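You operate a simulated robot arm through the tools that you are given. There is no shell and no other tool. Be economical: measure what you need, move in short steps, check, and stop when the job is done.

You are at the controls of a simulated two-armed robot. One attempt, no reset.

JOB
Pick up the green hook tag with one hand, pass it to the other hand and put it on the back of the wash bench.

It is judged by the outcome, as a careful person would: the job done as asked, and still so three seconds after it is handed in. It fails if anything else is knocked over, pushed out of place, dropped, spilled or broken.

ROBOT AND FRAMES
Two 7-joint arms with three-finger grippers on one trunk, on a base that drives. Base frame: it is fixed to the floor where the robot stands at the start and does not move with it; the origin is under the middle of the robot, x ahead of it, y to its left, z up. Readings come in m, rad, newtons and seconds.
The left shoulder is at the start at [0.02, 0.154, 1.054], the right one opposite. With the tool pointing down near the work surface each hand reaches from about 0.1 to 0.58 m from the robot's upright axis, wherever it stands, measured 20 degrees to its own side. Places, roughly: back of the wash bench (92x24 cm) [-1.38, 0.78, 0.8]. Payload 2.69 kg a hand.
The tool frame of a hand sits at the grasp point between the pads (the TCP): z along the fingers, y along the line on which they close. The tips reach 0.029 m beyond it. Largest opening 0.12 m; the body of the gripper starts 0.078 m behind the TCP.
Orientation is that of the tool frame in the base frame, as [roll, pitch, yaw] about the fixed x, y, z axes, in that order (R = Rz(yaw) Ry(pitch) Rx(roll)). With the fingers straight down and closing along the base's y, the tool's x points along the base's -x, its y along +y and its z along -z.

CONTROLS
- The arms move only by the tool arm_command. It takes "left_rows", "right_rows" or both (then of equal length, played together; a hand with none holds still); each is a list of rows, each a list of 6 numbers: the shift along the tool's x, y, z in m, then the turn, a rotation vector about the tool's x, y, z in rad. In form: [[tx, ty, tz, ax, ay, az], ...]. A call has 1 to 12 rows; each row shifts and turns the commanded pose from where the row before left it, along the tool's axes as they then stand. "left_gripper" and "right_gripper" are, for a hand that has rows, the opening in per cent of the stroke, from 0 (shut) to 100 (fully open), set as the call begins (left out, the last holds). A row lasts 0.2 s, in which the tool goes at most 0.05 m and 0.15 rad; a call with a longer step from one row to the next is refused whole, and so is a gripper value outside its range. Where a pose cannot be reached the arm comes as near as it can. A force on the tool above 40 N (or 10 N above the force at the start of the call, whichever is more), or a blocked arm, ends the call early, and 0.2 s more pass. Each finger halts on what it meets, pressing with about 40 N; the grip force reading is that of the motor and also rises with nothing between the fingers. The clock runs only during rows and for 0.2 s after the last one: add rows that do not move to give the fingers time. It gives the time, the measured TCP pose, the force on the tool (base axes), the opening and the grip force at its end, in the units of the frame above (readings bear some noise), with the torque about the TCP (base axes, N m) and any sound that the robot's microphone picked up.
- Cameras (640 x 400 px; columns grow to the right, rows downward): "scene" is now at [0.1217, -0.0151, 1.2464]; the picture's right is [-0.16, -0.99, 0.00], its down [-0.16, 0.03, -0.99] and it looks along [0.97, -0.16, -0.17] (base axes); focal length 220 px, centre (320, 200). "left" rides on the left gripper at [0.063, 0, -0.104] in its tool frame; the picture's right is [-0.01, 1.00, 0.00], its down [-0.83, 0.00, -0.56] and it looks along [-0.56, 0.00, 0.83] (tool axes); focal length 275 px, centre (320, 200). "right" rides on the right gripper at [0.063, 0, -0.104] in its tool frame; the picture's right is [0.00, 1.00, 0.00], its down [-0.83, 0.00, -0.56] and it looks along [-0.56, 0.00, 0.83] (tool axes); focal length 275 px, centre (320, 200). There is no depth. A picture from a camera that has moved, and an enlarged one, comes with that camera's place and axes in the base frame and with its lens.
- camera(camera): a new picture of that camera. It takes no simulated time.
- raise_lower(by): slides the trunk up (or, below 0, down) by that many m; the arms and the scene camera ride with it, the base frame stays. It gives what a move gives, with no picture.
- drive_base(legs): drives the robot by 1 to 6 legs, each [ahead, left, turn to the left] in m, m and rad, along the robot's own axes; the way and the turn of a leg run together, so that a leg with both is an arc; at most 1.5 m and 3.142 rad a leg. The arms and the cameras ride along, it lands a little off, and it stops where it bumps. It gives what a move gives.
- turn_head(pan, tilt): turns the head with the scene camera to pan (to the left, within 1.396 rad either way) and tilt (down, from -0.506 to 1.204), counted from straight ahead of the robot. It gives what a move gives.
- enlarge(camera, box): a new picture of the part [left, top, right, bottom] of that camera's present view, enlarged. It takes no simulated time.
- sign_off(): hands the job in; it is judged then, once.

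Go step by step. Nothing tells you exact positions but the pictures and the camera data: compare them with the known pose of the tool, close in by small moves and look again before you grip or let go. The budget is 120 turns and 100 pictures, counting those below and the enlarged ones. Unless the task says otherwise, let go and move clear before handing in, and close with one line.

The tools are called by a JSON object that holds its "api" and its "payload". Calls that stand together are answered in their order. arm_command: Moves the arms, as the interface text tells. Its arguments: {"type":"object","properties":{"left_rows":{"type":"array","items":{"type":"array","items":{"type":"number"}}},"left_gripper":{"type":"number"},"right_rows":{"type":"array","items":{"type":"array","items":{"type":"number"}}},"right_gripper":{"type":"number"}},"required":[]} The other tools are called the same way: raise_lower (by) slides the trunk up or down; drive_base (legs) drives the base; turn_head (pan, tilt) turns the head that bears the scene camera; camera (camera) takes a picture; enlarge (camera, box) takes an enlarged picture of a part of a camera's view; sign_off () hands the job in.

At the start:

```text
time: 0.0
left_tool_pos: [0.327, 0.1093, 1.151]
left_tcp_rot: [3.141, 0.002, -3.139]
left_wrist_force: [-0.1, 0.0, -0.3]
left_torque: [0.01, -0.01, -0.03]
left_width: 0.1201
left_grip_force: 0.0
right_tool_pos: [0.2608, -0.1044, 1.2]
right_tcp_rot: [3.141, -0.001, -3.141]
right_wrist_force: [0.6, 0.4, -0.3]
right_torque: [-0.01, 0.03, 0.01]
right_width: 0.12
right_grip_force: 0.0
trunk travel left (down, up): [-0.416, 0.022]
robot x, y, heading: [-0.0002, 0.0001, 0.003]
head pan, tilt: [-0.159, 0.168]
```

scene: 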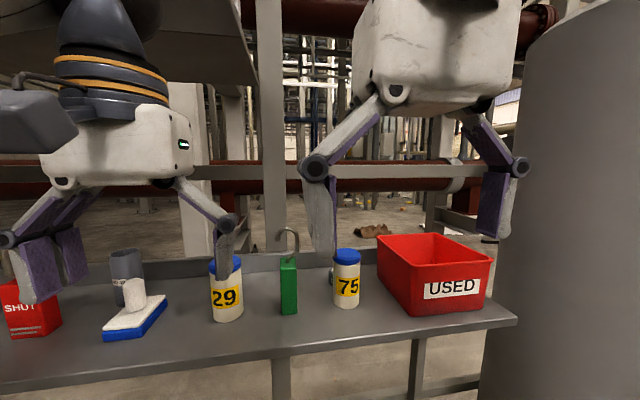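
right: 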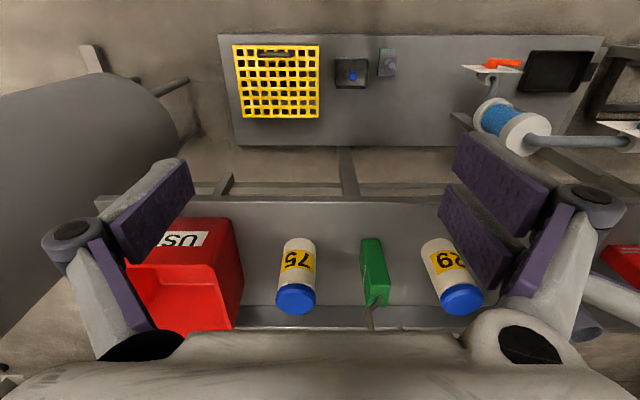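
left: 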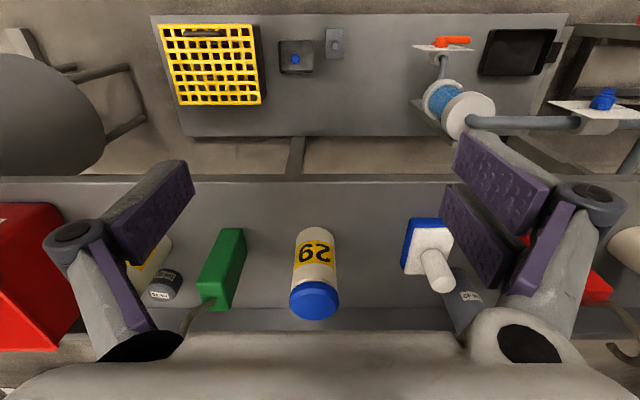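

The green tag stands upright between bottles 29 and 75, at about x 0.51, y -0.02. By triangulation the bench top is near z 0.95 and the top of the block near 1.07. I'll look closer at the tag and then look left towards the wash bench.

{"api": "enlarge", "payload": {"camera": "scene", "box": [190, 210, 390, 335]}}

{"api": "enlarge", "payload": {"camera": "right", "box": [260, 200, 500, 350]}}

{"api": "turn_head", "payload": {"pan": 1.39, "tilt": 0.3}}

{"api": "camera", "payload": {"camera": "scene"}}

```text
3.20 times, centred on (290, 272) of scene
camera zoom: at [0.1217, -0.0151, 1.2464], right [-0.16, -0.99, 0.0], down [-0.16, 0.03, -0.99], along [0.97, -0.16, -0.17], focal length 704 px, centre (416, -32)
```

zoom: 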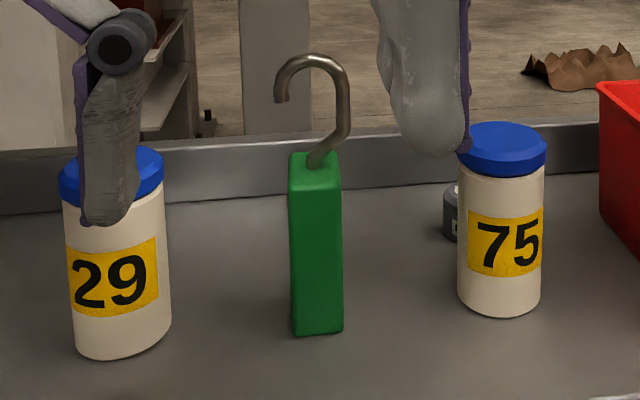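

```text
2.67 times, centred on (380, 275) of right
camera zoom: at [0.1969, -0.1043, 1.3044], right [0.0, 1.0, 0.0], down [0.83, 0.0, 0.56], along [0.56, 0.0, -0.83], focal length 734 px, centre (160, 0)
```

zoom: 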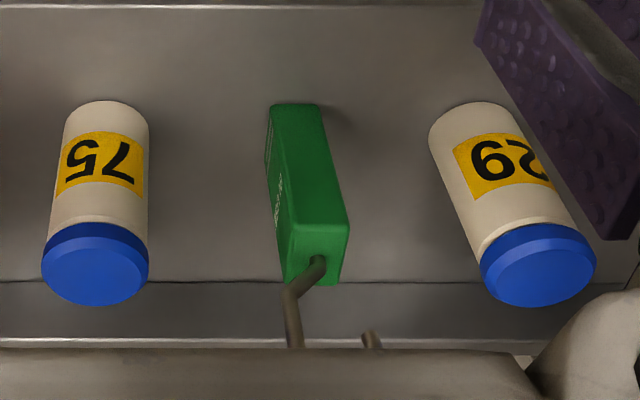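

```text
time: 1.6
left_tool_pos: [0.3255, 0.1094, 1.1504]
left_tcp_rot: [-3.141, 0.002, -3.139]
left_wrist_force: [0.1, -0.1, -0.2]
left_torque: [-0.01, -0.02, 0.02]
left_width: 0.1203
left_grip_force: 0.0
right_tool_pos: [0.2615, -0.1036, 1.2009]
right_tcp_rot: [-3.141, 0.001, 3.141]
right_wrist_force: [0.1, -0.2, -0.7]
right_torque: [0.0, 0.02, -0.04]
right_width: 0.12
right_grip_force: 0.0
trunk travel left (down, up): [-0.416, 0.022]
robot x, y, heading: [-0.0009, -0.0006, -0.001]
head pan, tilt: [1.389, 0.3]
```

```text
94 pictures are left
camera scene: at [0.0469, 0.0914, 1.234], right [0.98, -0.18, 0.0], down [-0.05, -0.29, -0.96], along [0.17, 0.94, -0.3], focal length 220 px, centre (320, 200)
```

scene: 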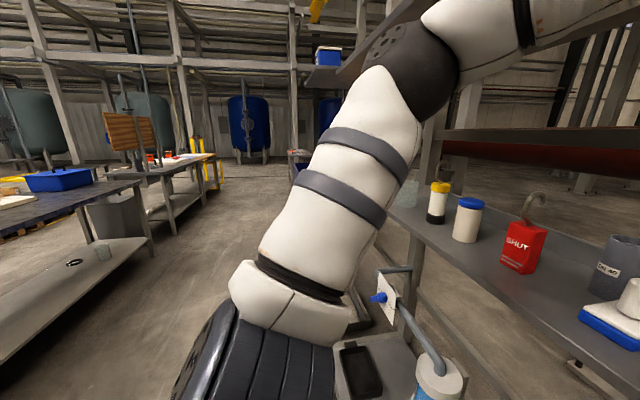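

The block is about 3.3 cm wide (y), 5.3 cm deep and 10 cm tall, with a hook another 7–8 cm above it. My plan is to grip it low from the front with the right hand and lift it. The left hand then takes the upper part from the side. First I'll move the left hand aside and tilt the right hand forward.

{"api": "arm_command", "payload": {"left_rows": [[0, 0.05, 0, 0, 0, 0], [0, 0.05, 0, 0, 0, 0], [0, 0.04, 0, 0, 0, 0], [0, 0, 0, 0, 0, 0], [0, 0, 0, 0, 0, 0], [0, 0, 0, 0, 0, 0], [0, 0, 0, 0, 0, 0], [0, 0, 0, 0, 0, 0], [0, 0, 0, 0, 0, 0], [0, 0, 0, 0, 0, 0], [0, 0, 0, 0, 0, 0], [0, 0, 0, 0, 0, 0]], "right_rows": [[-0.04, 0, 0, 0, 0, 0], [-0.04, 0, 0, 0, 0, 0], [-0.02, 0, 0, 0, 0, 0], [0, 0, 0, 0, -0.15, 0], [0, 0, 0, 0, -0.15, 0], [0, 0.015, 0, 0, -0.15, 0], [0, 0.015, 0, 0, -0.15, 0], [0, 0.015, 0, 0, -0.15, 0], [0, 0.02, 0, 0, -0.15, 0], [0, 0.022, 0, 0, -0.15, 0], [0, 0, 0, 0, 0, 0], [0, 0, 0, 0, 0, 0]], "right_gripper": 65}}

{"api": "turn_head", "payload": {"pan": -0.1, "tilt": 0.4}}

{"api": "camera", "payload": {"camera": "scene"}}

{"api": "camera", "payload": {"camera": "right"}}

```text
time: 4.2
left_tool_pos: [0.3242, 0.2496, 1.1496]
left_tcp_rot: [3.141, 0.001, -3.139]
left_wrist_force: [-0.6, 0.0, -0.4]
left_torque: [0.0, -0.02, 0.02]
left_width: 0.12
left_grip_force: 0.0
right_tool_pos: [0.3599, -0.0168, 1.2017]
right_tcp_rot: [3.14, 1.048, 3.141]
right_wrist_force: [1.3, 0.6, -0.1]
right_torque: [0.01, 0.01, -0.03]
right_width: 0.0778
right_grip_force: 0.1
trunk travel left (down, up): [-0.416, 0.022]
robot x, y, heading: [-0.0028, 0.0016, -0.002]
head pan, tilt: [1.389, 0.3]
```

```text
time: 5.8
left_tool_pos: [0.3259, 0.2507, 1.1493]
left_tcp_rot: [-3.14, 0.001, -3.14]
left_wrist_force: [-0.3, 0.2, -0.3]
left_torque: [0.02, -0.01, 0.01]
left_width: 0.1199
left_grip_force: 0.0
right_tool_pos: [0.363, -0.0195, 1.1986]
right_tcp_rot: [3.141, 1.044, 3.13]
right_wrist_force: [-0.4, 1.0, 0.0]
right_torque: [-0.01, 0.0, -0.01]
right_width: 0.0778
right_grip_force: 0.1
trunk travel left (down, up): [-0.416, 0.022]
robot x, y, heading: [0.0026, 0.001, -0.001]
head pan, tilt: [-0.099, 0.4]
```

```text
93 pictures are left
camera scene: at [0.0994, 0.0616, 1.2279], right [0.67, -0.75, 0.0], down [-0.27, -0.24, -0.93], along [0.7, 0.62, -0.36], focal length 220 px, centre (320, 200)
```

scene: 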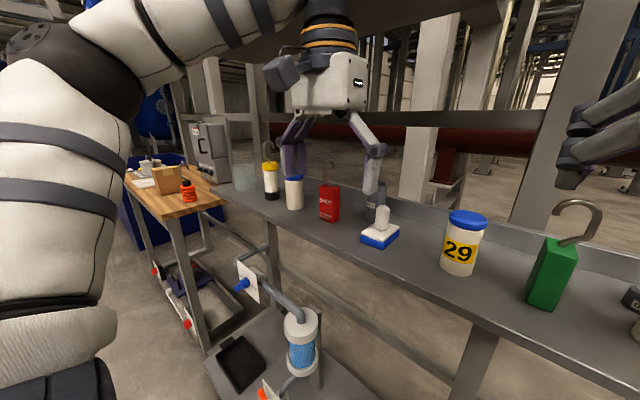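

```text
92 pictures are left
camera right: at [0.2401, -0.0186, 1.1966], right [0.01, 1.0, 0.0], down [-0.06, 0.0, 1.0], along [1.0, -0.01, 0.06], focal length 275 px, centre (320, 200)
```

right: 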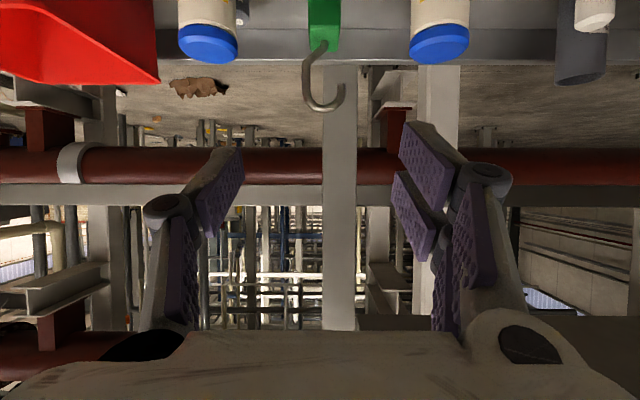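

The right hand is lined up with the tag in y. Next I'll lower it in front of the block.

{"api": "arm_command", "payload": {"right_rows": [[0.0351, 0, 0.0272, 0, 0, 0], [0.0351, 0, 0.0272, 0, 0, 0], [0.0351, 0, 0.0272, 0, 0, 0], [0.0351, 0, 0.0272, 0, 0, 0], [0.0351, 0, 0.0272, 0, 0, 0], [0, 0, 0, 0, 0, 0]]}}

{"api": "camera", "payload": {"camera": "right"}}

{"api": "camera", "payload": {"camera": "scene"}}

```text
time: 7.2
left_tool_pos: [0.325, 0.2512, 1.1512]
left_tcp_rot: [-3.141, 0.002, -3.141]
left_wrist_force: [-0.3, 0.0, -0.8]
left_torque: [0.01, -0.03, -0.01]
left_width: 0.12
left_grip_force: 0.1
right_tool_pos: [0.3914, -0.0177, 0.9817]
right_tcp_rot: [3.141, 1.051, 3.142]
right_wrist_force: [-0.9, -0.6, 0.8]
right_torque: [0.0, 0.0, -0.01]
right_width: 0.0782
right_grip_force: 0.0
trunk travel left (down, up): [-0.416, 0.022]
robot x, y, heading: [0.0041, 0.0027, -0.001]
head pan, tilt: [-0.099, 0.4]
```

```text
91 pictures are left
camera right: at [0.2685, -0.0179, 0.9786], right [0.0, 1.0, 0.0], down [-0.07, 0.0, 1.0], along [1.0, 0.0, 0.07], focal length 275 px, centre (320, 200)
```

right: 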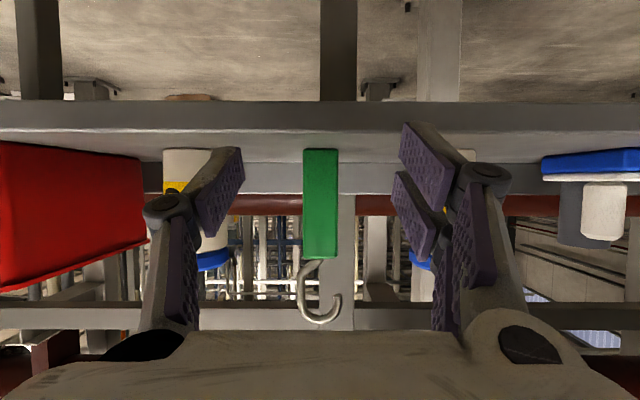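

```text
90 pictures are left
camera scene: at [0.1217, -0.0097, 1.2249], right [-0.1, -1.0, 0.0], down [-0.39, 0.04, -0.92], along [0.92, -0.09, -0.39], focal length 220 px, centre (320, 200)
```

scene: 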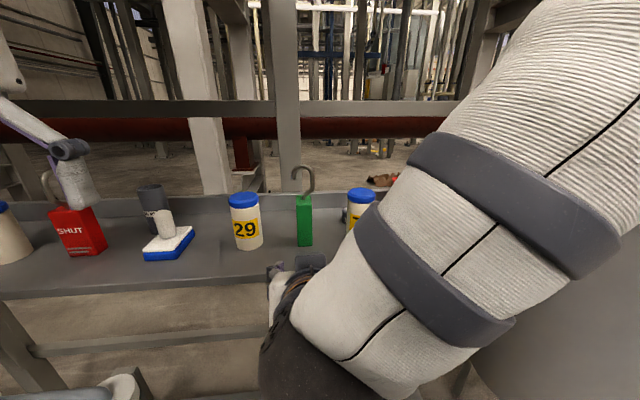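

The block sits centred between the fingers, with about 35 mm of height to grip at. I'll move straight forward onto it and then check.

{"api": "arm_command", "payload": {"right_rows": [[-0.0181, 0, 0.0314, 0, 0, 0], [-0.0181, 0, 0.0314, 0, 0, 0], [-0.0181, 0, 0.0314, 0, 0, 0], [-0.0181, 0, 0.0314, 0, 0, 0], [0, 0, 0, 0, 0, 0]]}}

{"api": "camera", "payload": {"camera": "right"}}

{"api": "enlarge", "payload": {"camera": "scene", "box": [220, 150, 400, 280]}}

```text
time: 8.4
left_tool_pos: [0.3242, 0.2505, 1.1508]
left_tcp_rot: [3.141, 0.002, -3.141]
left_wrist_force: [-0.8, -0.5, -0.4]
left_torque: [-0.03, 0.0, -0.02]
left_width: 0.1197
left_grip_force: 0.0
right_tool_pos: [0.5348, -0.0173, 0.9823]
right_tcp_rot: [-3.141, 1.05, -3.141]
right_wrist_force: [-0.2, -1.2, 0.9]
right_torque: [0.0, 0.02, 0.02]
right_width: 0.0783
right_grip_force: 0.0
trunk travel left (down, up): [-0.416, 0.022]
robot x, y, heading: [0.0004, -0.0021, -0.0]
head pan, tilt: [-0.099, 0.4]
```

```text
89 pictures are left
camera right: at [0.4128, -0.0179, 0.9786], right [0.0, 1.0, 0.0], down [-0.07, 0.0, 1.0], along [1.0, 0.0, 0.07], focal length 275 px, centre (320, 200)
```

right: 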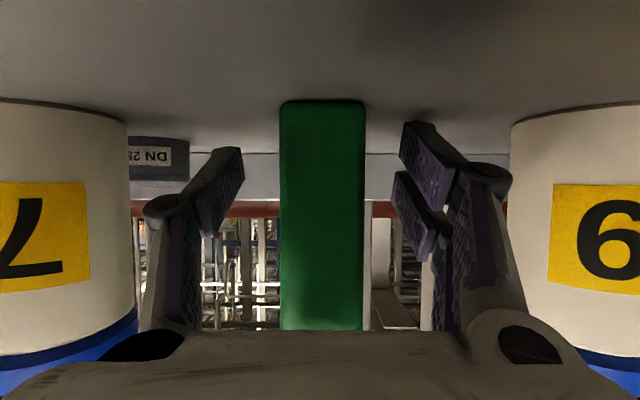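

```text
3.08 times, centred on (310, 215) of scene
camera zoom: at [0.1218, -0.0096, 1.2249], right [-0.1, -1.0, 0.0], down [-0.39, 0.04, -0.92], along [0.92, -0.09, -0.39], focal length 677 px, centre (351, 154)
```

zoom: 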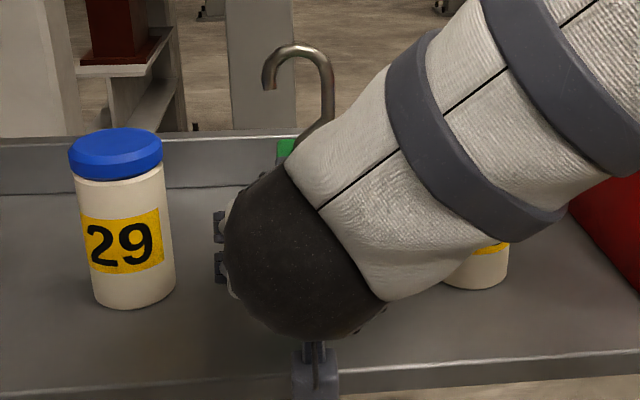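

The block is centred between the pads and its front face is at about x 0.521. I'll go 1 cm further and close.

{"api": "arm_command", "payload": {"right_rows": [[-0.005, 0, 0.0087, 0, 0, 0], [0, 0, 0, 0, 0, 0]]}}

{"api": "arm_command", "payload": {"right_rows": [[0, 0, 0, 0, 0, 0], [0, 0, 0, 0, 0, 0], [0, 0, 0, 0, 0, 0], [0, 0, 0, 0, 0, 0]], "right_gripper": 0}}

{"api": "camera", "payload": {"camera": "right"}}

```text
time: 9.0
left_tool_pos: [0.3243, 0.2516, 1.1495]
left_tcp_rot: [-3.141, 0.002, -3.14]
left_wrist_force: [0.0, 0.0, -0.1]
left_torque: [0.01, 0.02, 0.01]
left_width: 0.1199
left_grip_force: 0.0
right_tool_pos: [0.5447, -0.017, 0.9819]
right_tcp_rot: [-3.141, 1.049, -3.141]
right_wrist_force: [-0.3, 0.8, -0.1]
right_torque: [0.03, -0.02, -0.02]
right_width: 0.078
right_grip_force: 0.0
trunk travel left (down, up): [-0.416, 0.022]
robot x, y, heading: [-0.0023, -0.0007, 0.0]
head pan, tilt: [-0.099, 0.4]
```

```text
time: 10.0
left_tool_pos: [0.3239, 0.252, 1.1502]
left_tcp_rot: [-3.139, 0.001, -3.14]
left_wrist_force: [0.3, 0.4, 0.8]
left_torque: [0.0, -0.02, 0.05]
left_width: 0.1199
left_grip_force: 0.1
right_tool_pos: [0.546, -0.0163, 0.9828]
right_tcp_rot: [-3.14, 1.052, 3.141]
right_wrist_force: [0.7, 2.7, 10.7]
right_torque: [0.22, 0.01, -0.01]
right_width: 0.0312
right_grip_force: 39.9
trunk travel left (down, up): [-0.416, 0.022]
robot x, y, heading: [0.0026, -0.003, 0.002]
head pan, tilt: [-0.099, 0.4]
```

```text
87 pictures are left
camera right: at [0.4226, -0.0173, 0.9797], right [0.0, 1.0, 0.0], down [-0.07, 0.0, 1.0], along [1.0, 0.0, 0.07], focal length 275 px, centre (320, 200)
```

right: 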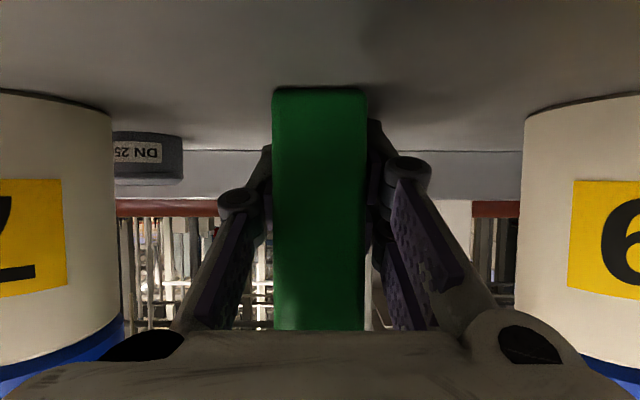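

The tag is gripped at 31 mm width. I'll lift it straight up and then pull it back over the bench edge.

{"api": "arm_command", "payload": {"right_rows": [[-0.0087, 0, -0.005, 0, 0, 0], [-0.026, 0, -0.015, 0, 0, 0], [-0.026, 0, -0.015, 0, 0, 0], [-0.026, 0, -0.015, 0, 0, 0], [-0.026, 0, -0.015, 0, 0, 0], [-0.026, 0, -0.015, 0, 0, 0], [0.02, 0, -0.0346, 0, 0, 0], [0.02, 0, -0.0346, 0, 0, 0], [0.02, 0, -0.0346, 0, 0, 0], [0, 0, 0, 0, 0, 0]]}}

{"api": "camera", "payload": {"camera": "right"}}

{"api": "camera", "payload": {"camera": "scene"}}

```text
time: 12.2
left_tool_pos: [0.3257, 0.2516, 1.1497]
left_tcp_rot: [-3.14, 0.002, -3.14]
left_wrist_force: [0.2, 0.2, 0.7]
left_torque: [0.04, 0.02, 0.0]
left_width: 0.1201
left_grip_force: 0.0
right_tool_pos: [0.4256, -0.0189, 1.1405]
right_tcp_rot: [3.141, 1.048, 3.14]
right_wrist_force: [-0.3, -1.0, -0.3]
right_torque: [0.0, 0.01, -0.04]
right_width: 0.0309
right_grip_force: 39.8
trunk travel left (down, up): [-0.416, 0.022]
robot x, y, heading: [-0.0038, -0.0021, 0.0]
head pan, tilt: [-0.099, 0.4]
```

```text
86 pictures are left
camera right: at [0.3034, -0.0179, 1.1377], right [0.0, 1.0, 0.0], down [-0.07, 0.0, 1.0], along [1.0, 0.0, 0.07], focal length 275 px, centre (320, 200)
```

right: 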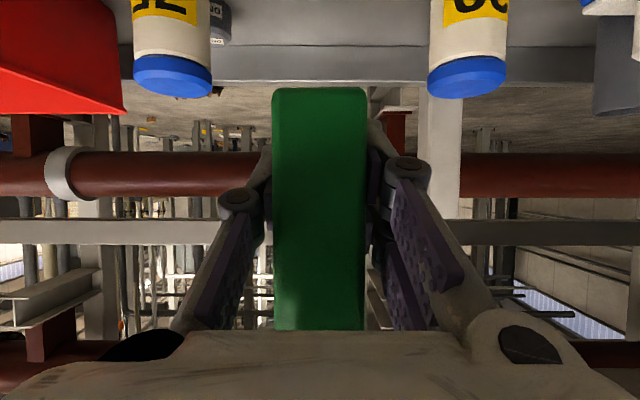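

```text
85 pictures are left
camera scene: at [0.1225, -0.0095, 1.2247], right [-0.1, -1.0, 0.0], down [-0.39, 0.04, -0.92], along [0.92, -0.09, -0.39], focal length 220 px, centre (320, 200)
```

scene: 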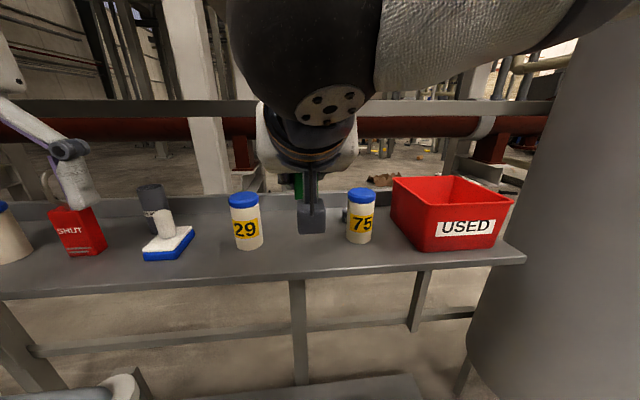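

The tag is held firmly and hangs upright. I'll back away from the bench, turn left and look at the wash bench.

{"api": "drive_base", "payload": {"legs": [[-0.3, 0, 0], [0, 0, 1.3]]}}

{"api": "turn_head", "payload": {"pan": 0.9, "tilt": 0.35}}

{"api": "arm_command", "payload": {"right_rows": [[0, 0, 0, 0, 0, 0]]}}

{"api": "camera", "payload": {"camera": "scene"}}

```text
time: 17.5
left_tool_pos: [-0.4553, 0.3798, 1.1499]
left_tcp_rot: [3.141, 0.003, -1.835]
left_wrist_force: [-0.6, -0.4, -0.2]
left_torque: [0.03, 0.03, 0.07]
left_width: 0.1201
left_grip_force: 0.1
right_tool_pos: [-0.1682, 0.4082, 1.1416]
right_tcp_rot: [-3.141, 1.048, -1.835]
right_wrist_force: [0.8, -0.3, -0.7]
right_torque: [0.05, 0.04, 0.0]
right_width: 0.0311
right_grip_force: 40.3
trunk travel left (down, up): [-0.416, 0.022]
robot x, y, heading: [-0.2996, -0.0006, 1.306]
head pan, tilt: [-0.099, 0.4]
```

```text
time: 18.8
left_tool_pos: [-0.4556, 0.3799, 1.1499]
left_tcp_rot: [-3.141, 0.003, -1.833]
left_wrist_force: [0.5, -0.4, -0.2]
left_torque: [0.02, 0.01, 0.03]
left_width: 0.1199
left_grip_force: 0.1
right_tool_pos: [-0.1696, 0.4081, 1.1413]
right_tcp_rot: [3.141, 1.047, -1.835]
right_wrist_force: [1.0, 0.0, -1.8]
right_torque: [-0.02, 0.03, 0.02]
right_width: 0.0311
right_grip_force: 39.7
trunk travel left (down, up): [-0.416, 0.022]
robot x, y, heading: [-0.2982, -0.0016, 1.31]
head pan, tilt: [0.901, 0.351]
```

```text
time: 19.2
left_tool_pos: [-0.455, 0.3798, 1.1494]
left_tcp_rot: [3.141, 0.002, -1.835]
left_wrist_force: [-0.4, 0.7, -0.5]
left_torque: [0.01, 0.0, -0.02]
left_width: 0.1198
left_grip_force: 0.0
right_tool_pos: [-0.1684, 0.4068, 1.1413]
right_tcp_rot: [-3.141, 1.05, -1.835]
right_wrist_force: [0.3, -0.2, -0.5]
right_torque: [0.02, 0.02, 0.02]
right_width: 0.0312
right_grip_force: 40.6
trunk travel left (down, up): [-0.416, 0.022]
robot x, y, heading: [-0.2969, -0.0006, 1.304]
head pan, tilt: [0.901, 0.351]
```

```text
84 pictures are left
camera scene: at [-0.3449, 0.1035, 1.2293], right [0.8, 0.59, 0.0], down [0.2, -0.28, -0.94], along [-0.56, 0.76, -0.34], focal length 220 px, centre (320, 200)
```

scene: 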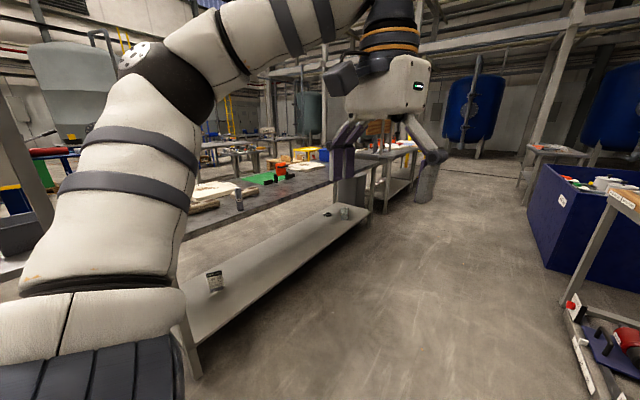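

The wash bench is behind my left arm. I'll turn further to face it.

{"api": "drive_base", "payload": {"legs": [[0, 0, 1.2]]}}

{"api": "turn_head", "payload": {"pan": 0.15, "tilt": 0.3}}

{"api": "arm_command", "payload": {"right_rows": [[0, 0, 0, 0, 0, 0]]}}

{"api": "camera", "payload": {"camera": "scene"}}

```text
time: 22.6
left_tool_pos: [-0.708, -0.0094, 1.1506]
left_tcp_rot: [-3.141, 0.001, -0.635]
left_wrist_force: [-0.7, 0.7, -0.6]
left_torque: [0.0, 0.0, -0.01]
left_width: 0.1199
left_grip_force: 0.0
right_tool_pos: [-0.6301, 0.2673, 1.1414]
right_tcp_rot: [3.141, 1.05, -0.637]
right_wrist_force: [0.0, -0.2, -0.6]
right_torque: [-0.02, -0.01, -0.04]
right_width: 0.0311
right_grip_force: 40.1
trunk travel left (down, up): [-0.416, 0.022]
robot x, y, heading: [-0.2984, -0.0015, 2.505]
head pan, tilt: [0.901, 0.351]
```

```text
time: 23.7
left_tool_pos: [-0.7084, -0.0089, 1.1514]
left_tcp_rot: [-3.141, 0.003, -0.633]
left_wrist_force: [0.2, 0.4, -0.5]
left_torque: [-0.01, -0.01, 0.01]
left_width: 0.1198
left_grip_force: 0.1
right_tool_pos: [-0.6302, 0.2679, 1.1398]
right_tcp_rot: [3.14, 1.048, -0.636]
right_wrist_force: [-0.9, 0.1, -0.3]
right_torque: [-0.01, -0.01, 0.0]
right_width: 0.0312
right_grip_force: 39.5
trunk travel left (down, up): [-0.416, 0.022]
robot x, y, heading: [-0.2899, -0.0013, 2.504]
head pan, tilt: [0.15, 0.3]
```

```text
time: 24.1
left_tool_pos: [-0.7075, -0.0084, 1.1505]
left_tcp_rot: [-3.141, 0.001, -0.633]
left_wrist_force: [-0.6, -0.3, -0.3]
left_torque: [-0.03, -0.02, 0.0]
left_width: 0.1201
left_grip_force: 0.0
right_tool_pos: [-0.6297, 0.2676, 1.1412]
right_tcp_rot: [3.14, 1.05, -0.634]
right_wrist_force: [-1.1, 0.0, -0.9]
right_torque: [0.03, 0.02, -0.01]
right_width: 0.0313
right_grip_force: 39.9
trunk travel left (down, up): [-0.416, 0.022]
robot x, y, heading: [-0.2941, 0.0021, 2.508]
head pan, tilt: [0.15, 0.3]
```

```text
83 pictures are left
camera scene: at [-0.4038, 0.0611, 1.234], right [0.47, 0.88, 0.0], down [0.26, -0.14, -0.96], along [-0.84, 0.45, -0.3], focal length 220 px, centre (320, 200)
```

scene: 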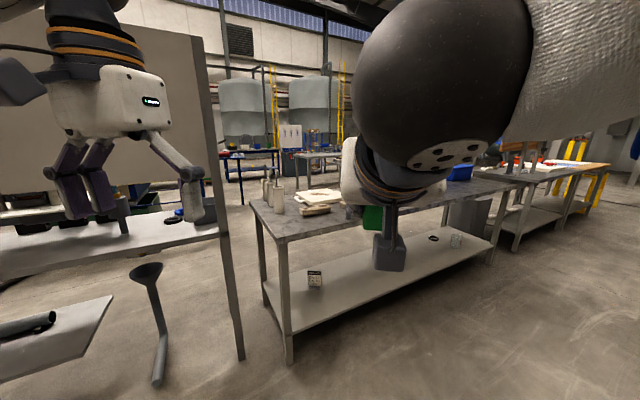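

The wash bench's near corner is at about (-1.2, 0.31), and the bench runs along +y. I'll turn to face -x and move sideways to sit opposite its "back" strip at a safe distance.

{"api": "drive_base", "payload": {"legs": [[0, 0, 0.634], [0, -0.77, 0]]}}

{"api": "turn_head", "payload": {"pan": 0.5, "tilt": 0.4}}

{"api": "arm_command", "payload": {"right_rows": [[0, 0, 0, 0, 0, 0]]}}

{"api": "camera", "payload": {"camera": "scene"}}

{"api": "camera", "payload": {"camera": "left"}}

```text
time: 32.1
left_tool_pos: [-0.6216, 0.5243, 1.1509]
left_tcp_rot: [-3.141, 0.003, -0.001]
left_wrist_force: [-0.6, 0.2, -0.3]
left_torque: [-0.03, 0.0, 0.02]
left_width: 0.12
left_grip_force: 0.1
right_tool_pos: [-0.7213, 0.7929, 1.1402]
right_tcp_rot: [3.142, 1.048, -0.001]
right_wrist_force: [-1.0, 0.2, -1.5]
right_torque: [0.0, 0.01, -0.03]
right_width: 0.0312
right_grip_force: 40.1
trunk travel left (down, up): [-0.416, 0.022]
robot x, y, heading: [-0.2948, 0.771, 3.138]
head pan, tilt: [0.15, 0.3]
```

```text
time: 33.0
left_tool_pos: [-0.6208, 0.5238, 1.1502]
left_tcp_rot: [-3.14, 0.002, 0.001]
left_wrist_force: [0.7, -1.1, -0.2]
left_torque: [0.0, -0.02, -0.04]
left_width: 0.1198
left_grip_force: 0.1
right_tool_pos: [-0.7218, 0.7935, 1.1408]
right_tcp_rot: [3.141, 1.048, -0.002]
right_wrist_force: [-0.4, -0.7, -1.0]
right_torque: [-0.03, 0.02, 0.03]
right_width: 0.031
right_grip_force: 40.6
trunk travel left (down, up): [-0.416, 0.022]
robot x, y, heading: [-0.2988, 0.7728, 3.138]
head pan, tilt: [0.499, 0.4]
```

```text
time: 33.4
left_tool_pos: [-0.6205, 0.5233, 1.1502]
left_tcp_rot: [-3.141, 0.002, -0.001]
left_wrist_force: [-0.2, -0.1, -0.3]
left_torque: [-0.01, -0.04, -0.02]
left_width: 0.12
left_grip_force: 0.0
right_tool_pos: [-0.721, 0.7942, 1.1413]
right_tcp_rot: [3.142, 1.049, -0.001]
right_wrist_force: [-0.1, -0.6, -1.1]
right_torque: [0.01, 0.01, 0.03]
right_width: 0.0308
right_grip_force: 40.1
trunk travel left (down, up): [-0.416, 0.022]
robot x, y, heading: [-0.2958, 0.7741, 3.137]
head pan, tilt: [0.499, 0.4]
```

```text
82 pictures are left
camera scene: at [-0.4069, 0.7298, 1.2248], right [-0.48, 0.88, 0.0], down [0.34, 0.19, -0.92], along [-0.81, -0.44, -0.39], focal length 220 px, centre (320, 200)
```

scene: 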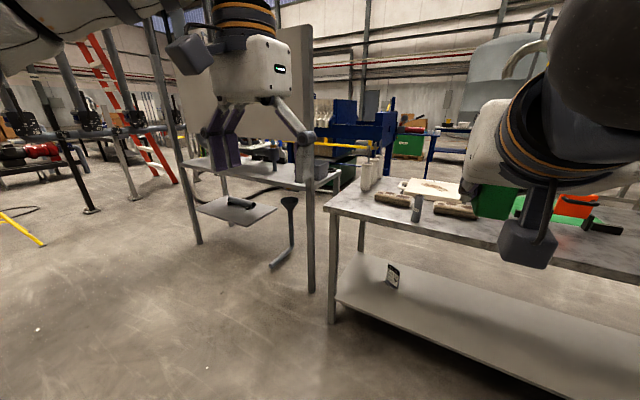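

```text
81 pictures are left
camera left: at [-0.5585, 0.5228, 1.2544], right [0.0, -1.0, 0.0], down [-0.83, 0.0, 0.56], along [-0.56, 0.0, -0.83], focal length 275 px, centre (320, 200)
```

left: 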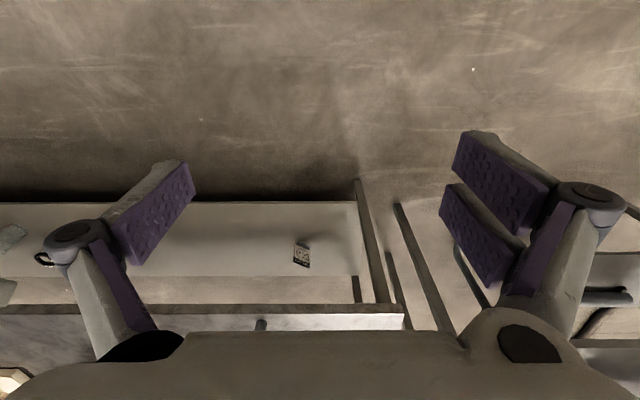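

Before going over the bench I'll do the handover here in free space. I'll yaw the right hand half a radian to the left. The left hand goes up and turns so that it can come in from the left side at 45°.

{"api": "arm_command", "payload": {"right_rows": [[0, 0, 0, -0.10825, 0, -0.0625], [0, 0, 0, -0.10825, 0, -0.0625], [0, 0, 0, -0.10825, 0, -0.0625], [0, 0, 0, -0.10825, 0, -0.0625], [0, 0, 0, 0, 0, 0], [0, 0, 0, 0, 0, 0], [0, 0, 0, 0, 0, 0], [0, 0, 0, 0, 0, 0], [0, 0, 0, 0, 0, 0]], "left_rows": [[0, 0, -0.0151, 0, 0, 0.13375], [0, 0, -0.0151, 0, 0, 0.13375], [0, 0, -0.0151, 0, 0, 0.13375], [0, 0, -0.0151, 0, 0, 0.13375], [0, 0, -0.0151, 0, 0, 0.13375], [0, 0, -0.0151, 0, 0, 0.13375], [0, 0, -0.0151, 0, 0, 0.13375], [0, 0, -0.0151, 0, 0, 0.13375], [0, 0, 0, 0, 0, 0]], "left_gripper": 65}}

{"api": "arm_command", "payload": {"left_rows": [[0, 0, 0, 0, -0.131, 0], [0, 0, 0, 0, -0.131, 0], [0, 0, 0, 0, -0.131, 0], [0, 0, 0, 0, -0.131, 0], [0, 0, 0, 0, -0.131, 0], [0, 0, 0, 0, -0.131, 0], [0, 0, 0, 0, 0, 0]]}}

{"api": "turn_head", "payload": {"pan": 0.15, "tilt": 0.3}}

{"api": "camera", "payload": {"camera": "left"}}

{"api": "camera", "payload": {"camera": "scene"}}

```text
time: 35.4
left_tool_pos: [-0.655, 0.5462, 1.2098]
left_tcp_rot: [3.141, 0.003, -1.071]
left_wrist_force: [0.3, -0.2, -0.7]
left_torque: [0.01, -0.02, -0.05]
left_width: 0.0779
left_grip_force: 0.0
left hand out of reach, approached as far as the arm can: row 3, 4, 5, 6, 7, 8
right_tool_pos: [-0.7224, 0.7929, 1.1405]
right_tcp_rot: [-3.138, 1.047, 0.501]
right_wrist_force: [-0.8, 0.0, -1.4]
right_torque: [0.02, 0.02, -0.02]
right_width: 0.0313
right_grip_force: 39.9
trunk travel left (down, up): [-0.416, 0.022]
robot x, y, heading: [-0.2955, 0.7739, 3.138]
head pan, tilt: [0.499, 0.4]
```

```text
time: 37.0
left_tool_pos: [-0.6554, 0.5489, 1.2099]
left_tcp_rot: [3.14, 0.787, -1.07]
left_wrist_force: [-0.1, 0.3, -0.2]
left_torque: [0.02, -0.01, 0.0]
left_width: 0.0781
left_grip_force: 0.1
right_tool_pos: [-0.7223, 0.7931, 1.1411]
right_tcp_rot: [-3.14, 1.049, 0.501]
right_wrist_force: [0.3, 0.3, -1.8]
right_torque: [0.04, 0.01, 0.02]
right_width: 0.031
right_grip_force: 39.7
trunk travel left (down, up): [-0.416, 0.022]
robot x, y, heading: [-0.2993, 0.7766, 3.138]
head pan, tilt: [0.499, 0.4]
```

```text
time: 37.8
left_tool_pos: [-0.6555, 0.5462, 1.2093]
left_tcp_rot: [3.141, 0.786, -1.071]
left_wrist_force: [0.3, -0.2, 0.1]
left_torque: [-0.01, -0.02, 0.0]
left_width: 0.078
left_grip_force: 0.2
right_tool_pos: [-0.7225, 0.7926, 1.1412]
right_tcp_rot: [-3.139, 1.051, 0.502]
right_wrist_force: [0.2, 0.1, -0.5]
right_torque: [0.0, -0.01, -0.02]
right_width: 0.0314
right_grip_force: 40.5
trunk travel left (down, up): [-0.416, 0.022]
robot x, y, heading: [-0.2958, 0.773, 3.141]
head pan, tilt: [0.15, 0.3]
```

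```text
80 pictures are left
camera left: at [-0.5982, 0.4416, 1.2384], right [-0.88, -0.48, 0.0], down [-0.09, 0.17, 0.98], along [-0.47, 0.86, -0.19], focal length 275 px, centre (320, 200)
```

left: 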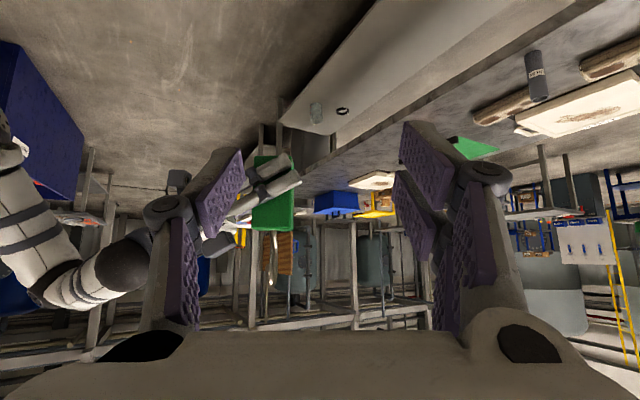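

```text
79 pictures are left
camera scene: at [-0.4179, 0.7601, 1.234], right [-0.15, 0.99, 0.0], down [0.29, 0.04, -0.96], along [-0.94, -0.14, -0.3], focal length 220 px, centre (320, 200)
```

scene: 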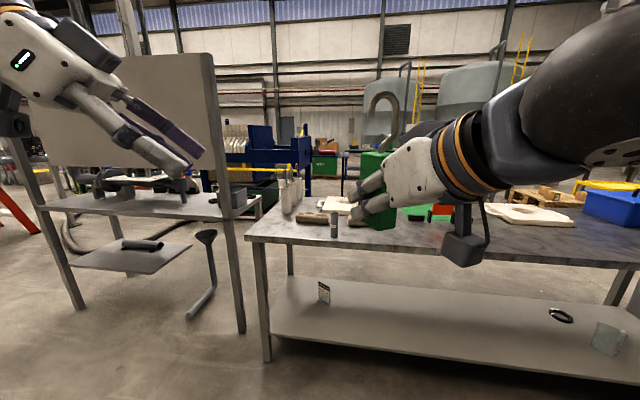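

The left arm hit its upper reach, so I'll lower the right hand 10 cm and bring the left hand to a pre-grasp 12 cm from the block.

{"api": "arm_command", "payload": {"right_rows": [[0.0289, 0, 0.0167, 0, 0, 0], [0.0289, 0, 0.0167, 0, 0, 0], [0.0289, 0, 0.0167, 0, 0, 0], [0, 0, 0, 0, 0, 0]]}}

{"api": "arm_command", "payload": {"left_rows": [[-0.0207, -0.0144, 0.0343, 0, 0, 0], [-0.0207, -0.0144, 0.0343, 0, 0, 0], [-0.0207, -0.0144, 0.0343, 0, 0, 0], [-0.0207, -0.0144, 0.0343, 0, 0, 0], [0, 0, 0, 0, 0, 0]]}}

{"api": "camera", "payload": {"camera": "left"}}

{"api": "camera", "payload": {"camera": "scene"}}

```text
time: 38.8
left_tool_pos: [-0.6556, 0.5468, 1.2091]
left_tcp_rot: [3.14, 0.788, -1.07]
left_wrist_force: [-0.3, -0.5, -0.9]
left_torque: [0.01, 0.04, -0.01]
left_width: 0.0778
left_grip_force: 0.2
right_tool_pos: [-0.7228, 0.7926, 1.0413]
right_tcp_rot: [-3.139, 1.049, 0.5]
right_wrist_force: [1.1, 0.8, -0.7]
right_torque: [-0.03, 0.01, 0.02]
right_width: 0.0311
right_grip_force: 40.4
trunk travel left (down, up): [-0.416, 0.022]
robot x, y, heading: [-0.2978, 0.7734, 3.135]
head pan, tilt: [0.15, 0.3]
```

```text
time: 40.0
left_tool_pos: [-0.6803, 0.7106, 1.1721]
left_tcp_rot: [3.141, 0.789, -1.069]
left_wrist_force: [0.5, 0.2, 1.3]
left_torque: [-0.01, -0.01, 0.0]
left_width: 0.0783
left_grip_force: 0.0
right_tool_pos: [-0.7232, 0.7922, 1.0415]
right_tcp_rot: [-3.138, 1.049, 0.5]
right_wrist_force: [-0.8, -0.4, -1.0]
right_torque: [0.01, 0.02, 0.0]
right_width: 0.0313
right_grip_force: 40.0
trunk travel left (down, up): [-0.416, 0.022]
robot x, y, heading: [-0.2975, 0.7727, 3.138]
head pan, tilt: [0.15, 0.3]
```

```text
78 pictures are left
camera left: at [-0.6232, 0.606, 1.1997], right [-0.88, -0.48, 0.0], down [-0.09, 0.17, 0.98], along [-0.47, 0.86, -0.19], focal length 275 px, centre (320, 200)
```

left: 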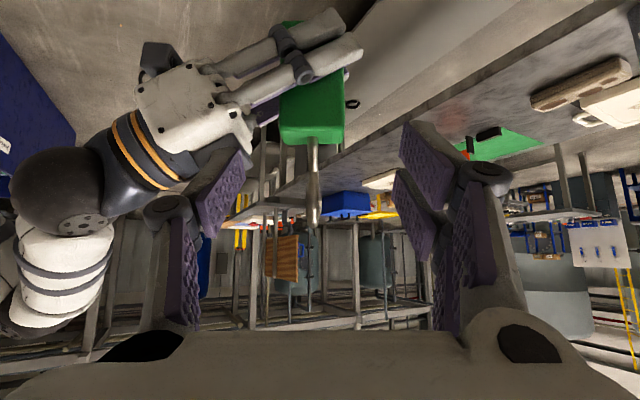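

```text
77 pictures are left
camera scene: at [-0.4177, 0.7597, 1.234], right [-0.15, 0.99, 0.0], down [0.29, 0.04, -0.96], along [-0.94, -0.14, -0.3], focal length 220 px, centre (320, 200)
```

scene: 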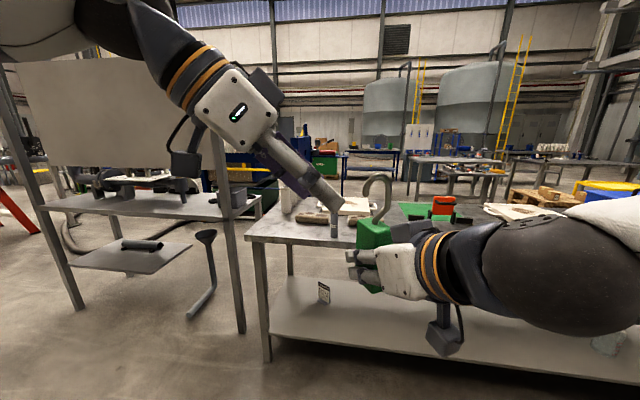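

The left hand is nearly centred on the block (it needs about 5 mm of shift). I'll advance halfway and look.

{"api": "arm_command", "payload": {"left_rows": [[0, -0.005, 0.03, 0, 0, 0], [0, 0, 0.035, 0, 0, 0], [0, 0, 0, 0, 0, 0]]}}

{"api": "camera", "payload": {"camera": "left"}}

{"api": "enlarge", "payload": {"camera": "scene", "box": [240, 100, 500, 360]}}

```text
time: 40.8
left_tool_pos: [-0.6977, 0.7535, 1.1243]
left_tcp_rot: [3.141, 0.786, -1.07]
left_wrist_force: [0.3, -0.4, -0.1]
left_torque: [-0.03, -0.02, -0.02]
left_width: 0.0781
left_grip_force: 0.1
right_tool_pos: [-0.7221, 0.7935, 1.0403]
right_tcp_rot: [-3.139, 1.048, 0.499]
right_wrist_force: [0.0, -0.3, -1.0]
right_torque: [-0.01, 0.01, -0.01]
right_width: 0.0312
right_grip_force: 40.0
trunk travel left (down, up): [-0.416, 0.022]
robot x, y, heading: [-0.2929, 0.771, 3.141]
head pan, tilt: [0.15, 0.3]
```

```text
76 pictures are left
camera left: at [-0.641, 0.649, 1.1535], right [-0.88, -0.48, 0.0], down [-0.09, 0.17, 0.98], along [-0.47, 0.86, -0.19], focal length 275 px, centre (320, 200)
```

left: 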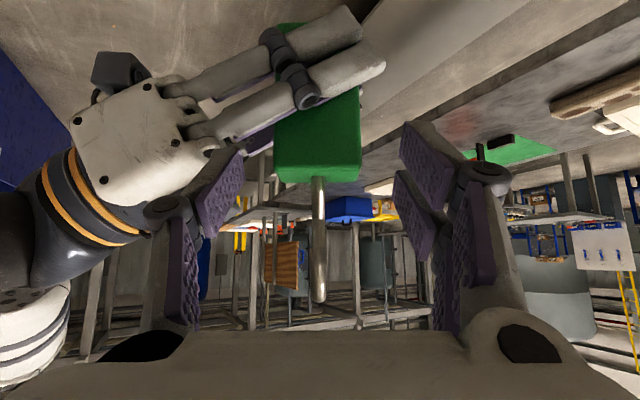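

```text
1.54 times, centred on (370, 230) of scene
camera zoom: at [-0.4175, 0.7599, 1.2341], right [-0.15, 0.99, 0.0], down [0.29, 0.04, -0.96], along [-0.94, -0.14, -0.3], focal length 338 px, centre (243, 154)
```

zoom: 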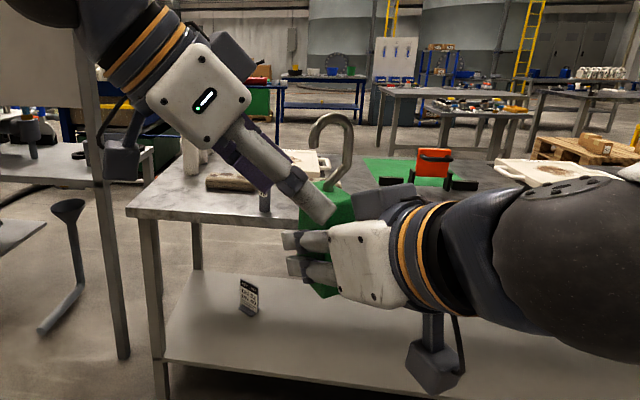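

The right hand's finger linkage leaves only the top 2–3 cm of the block free at the sides. I'll make the left hand steeper (30° from vertical) and narrow it slightly so that its fingers pass down inside that linkage.

{"api": "arm_command", "payload": {"left_rows": [[0, 0, 0, 0, 0.131, 0], [0, 0, 0, 0, 0.131, 0], [-0.015, 0, 0.0086, 0, 0, 0], [-0.0149, 0, 0.0086, 0, 0, 0], [0, 0, 0, 0, 0, 0]], "left_gripper": 57}}

{"api": "camera", "payload": {"camera": "left"}}

{"api": "enlarge", "payload": {"camera": "scene", "box": [240, 100, 500, 360]}}

```text
time: 42.0
left_tool_pos: [-0.7136, 0.7837, 1.1252]
left_tcp_rot: [-3.14, 0.525, -1.07]
left_wrist_force: [-0.6, 0.5, 0.1]
left_torque: [0.01, 0.0, 0.0]
left_width: 0.0685
left_grip_force: 0.1
right_tool_pos: [-0.7235, 0.7932, 1.0409]
right_tcp_rot: [-3.137, 1.051, 0.502]
right_wrist_force: [0.3, 0.3, -0.8]
right_torque: [-0.02, 0.0, 0.0]
right_width: 0.0312
right_grip_force: 39.6
trunk travel left (down, up): [-0.416, 0.022]
robot x, y, heading: [-0.2951, 0.7749, 3.138]
head pan, tilt: [0.15, 0.3]
```

```text
74 pictures are left
camera left: at [-0.6628, 0.6888, 1.1839], right [-0.88, -0.48, 0.0], down [-0.21, 0.39, 0.9], along [-0.43, 0.79, -0.44], focal length 275 px, centre (320, 200)
```

left: 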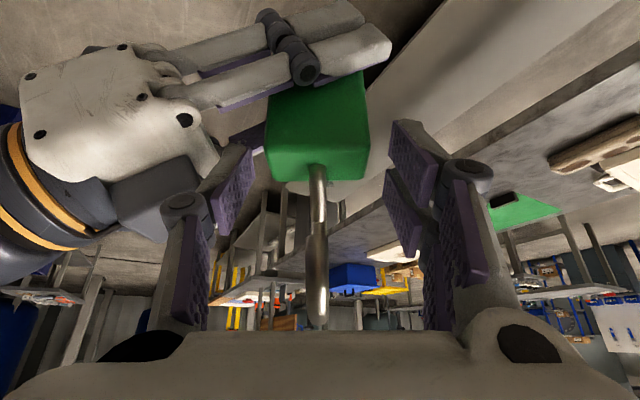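

```text
1.54 times, centred on (370, 230) of scene
camera zoom: at [-0.4177, 0.7599, 1.2341], right [-0.15, 0.99, 0.0], down [0.29, 0.04, -0.96], along [-0.94, -0.14, -0.3], focal length 338 px, centre (243, 154)
```

zoom: 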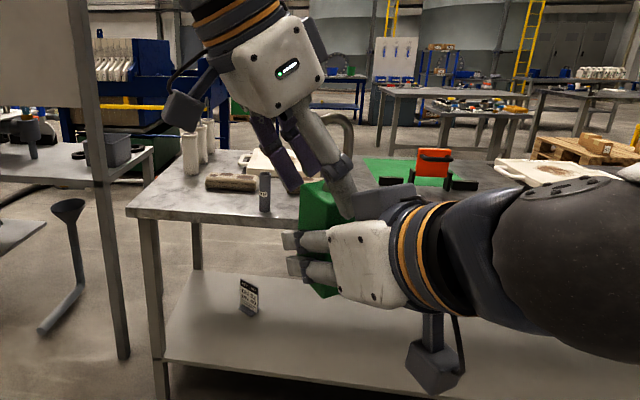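

The tops of the fingers clear the block, but a box on the right hand's body is close to my near knuckle. I'll shift the left hand 4 mm away from it, narrow the opening slightly and go down in small steps.

{"api": "arm_command", "payload": {"left_rows": [[0, 0.004, 0, 0, 0, 0], [0, 0, 0, 0, 0, 0], [0.002, 0, 0.0035, 0, 0, 0], [0.002, 0, 0.0035, 0, 0, 0], [0, 0, 0, 0, 0, 0]], "left_gripper": 54}}

{"api": "enlarge", "payload": {"camera": "left", "box": [100, 50, 500, 300]}}

{"api": "enlarge", "payload": {"camera": "scene", "box": [300, 160, 440, 300]}}

```text
time: 43.2
left_tool_pos: [-0.7165, 0.7816, 1.1166]
left_tcp_rot: [3.141, 0.527, -1.071]
left_wrist_force: [0.5, 0.7, 0.0]
left_torque: [-0.03, 0.01, -0.02]
left_width: 0.0649
left_grip_force: 0.0
right_tool_pos: [-0.7229, 0.794, 1.0404]
right_tcp_rot: [-3.14, 1.048, 0.501]
right_wrist_force: [-0.7, 0.1, -1.2]
right_torque: [0.02, 0.03, 0.03]
right_width: 0.0312
right_grip_force: 40.4
trunk travel left (down, up): [-0.416, 0.022]
robot x, y, heading: [-0.2969, 0.7736, 3.137]
head pan, tilt: [0.15, 0.3]
```

```text
1.60 times, centred on (300, 175) of left
camera zoom: at [-0.6658, 0.6872, 1.1759], right [-0.88, -0.48, 0.0], down [-0.21, 0.39, 0.9], along [-0.43, 0.79, -0.44], focal length 440 px, centre (352, 240)
```

zoom: 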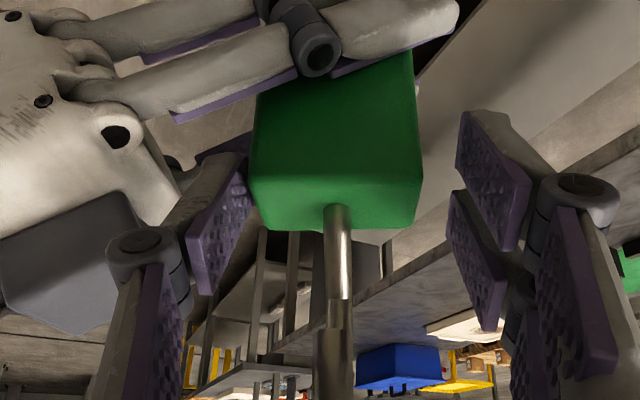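

```text
2.86 times, centred on (370, 230) of scene
camera zoom: at [-0.4178, 0.7602, 1.234], right [-0.15, 0.99, 0.0], down [0.29, 0.04, -0.96], along [-0.94, -0.14, -0.3], focal length 629 px, centre (177, 114)
```

zoom: 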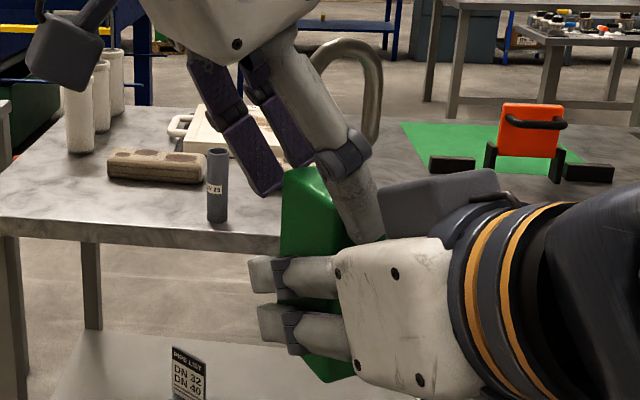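

There is clearance to both the block and the right hand's box. I'll go down the last 8 mm.

{"api": "arm_command", "payload": {"left_rows": [[0.002, 0, 0.0035, 0, 0, 0], [0.002, 0, 0.0035, 0, 0, 0], [0, 0, 0, 0, 0, 0]]}}

{"api": "enlarge", "payload": {"camera": "left", "box": [100, 50, 500, 300]}}

{"api": "enlarge", "payload": {"camera": "scene", "box": [300, 160, 440, 300]}}

```text
time: 44.0
left_tool_pos: [-0.7169, 0.7821, 1.1101]
left_tcp_rot: [3.139, 0.526, -1.069]
left_wrist_force: [0.3, 0.5, -0.3]
left_torque: [0.0, 0.0, -0.01]
left_width: 0.065
left_grip_force: 0.0
right_tool_pos: [-0.7225, 0.7933, 1.04]
right_tcp_rot: [-3.139, 1.048, 0.5]
right_wrist_force: [0.7, -0.6, -1.0]
right_torque: [0.0, -0.01, -0.01]
right_width: 0.0312
right_grip_force: 39.5
trunk travel left (down, up): [-0.416, 0.022]
robot x, y, heading: [-0.2942, 0.7763, 3.139]
head pan, tilt: [0.15, 0.3]
```

```text
1.60 times, centred on (300, 175) of left
camera zoom: at [-0.6658, 0.6874, 1.1683], right [-0.88, -0.48, 0.0], down [-0.21, 0.39, 0.9], along [-0.43, 0.79, -0.44], focal length 440 px, centre (352, 240)
```

zoom: 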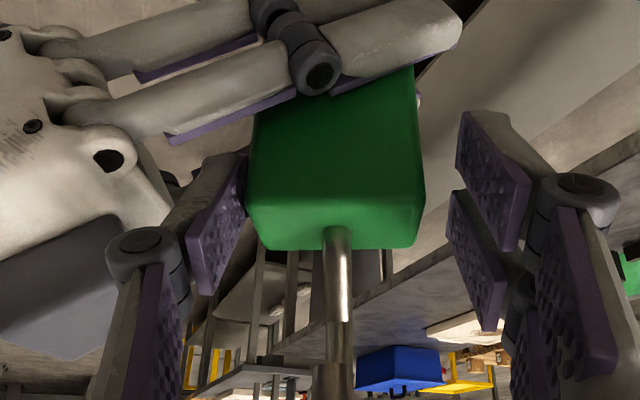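

```text
2.86 times, centred on (370, 230) of scene
camera zoom: at [-0.4178, 0.7602, 1.234], right [-0.15, 0.99, 0.0], down [0.29, 0.04, -0.96], along [-0.94, -0.14, -0.3], focal length 629 px, centre (177, 114)
```

zoom: 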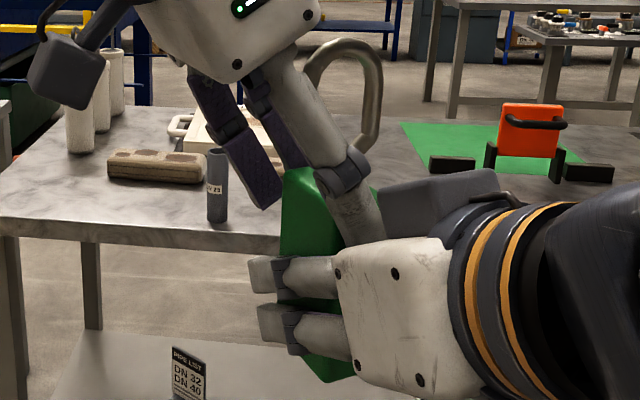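

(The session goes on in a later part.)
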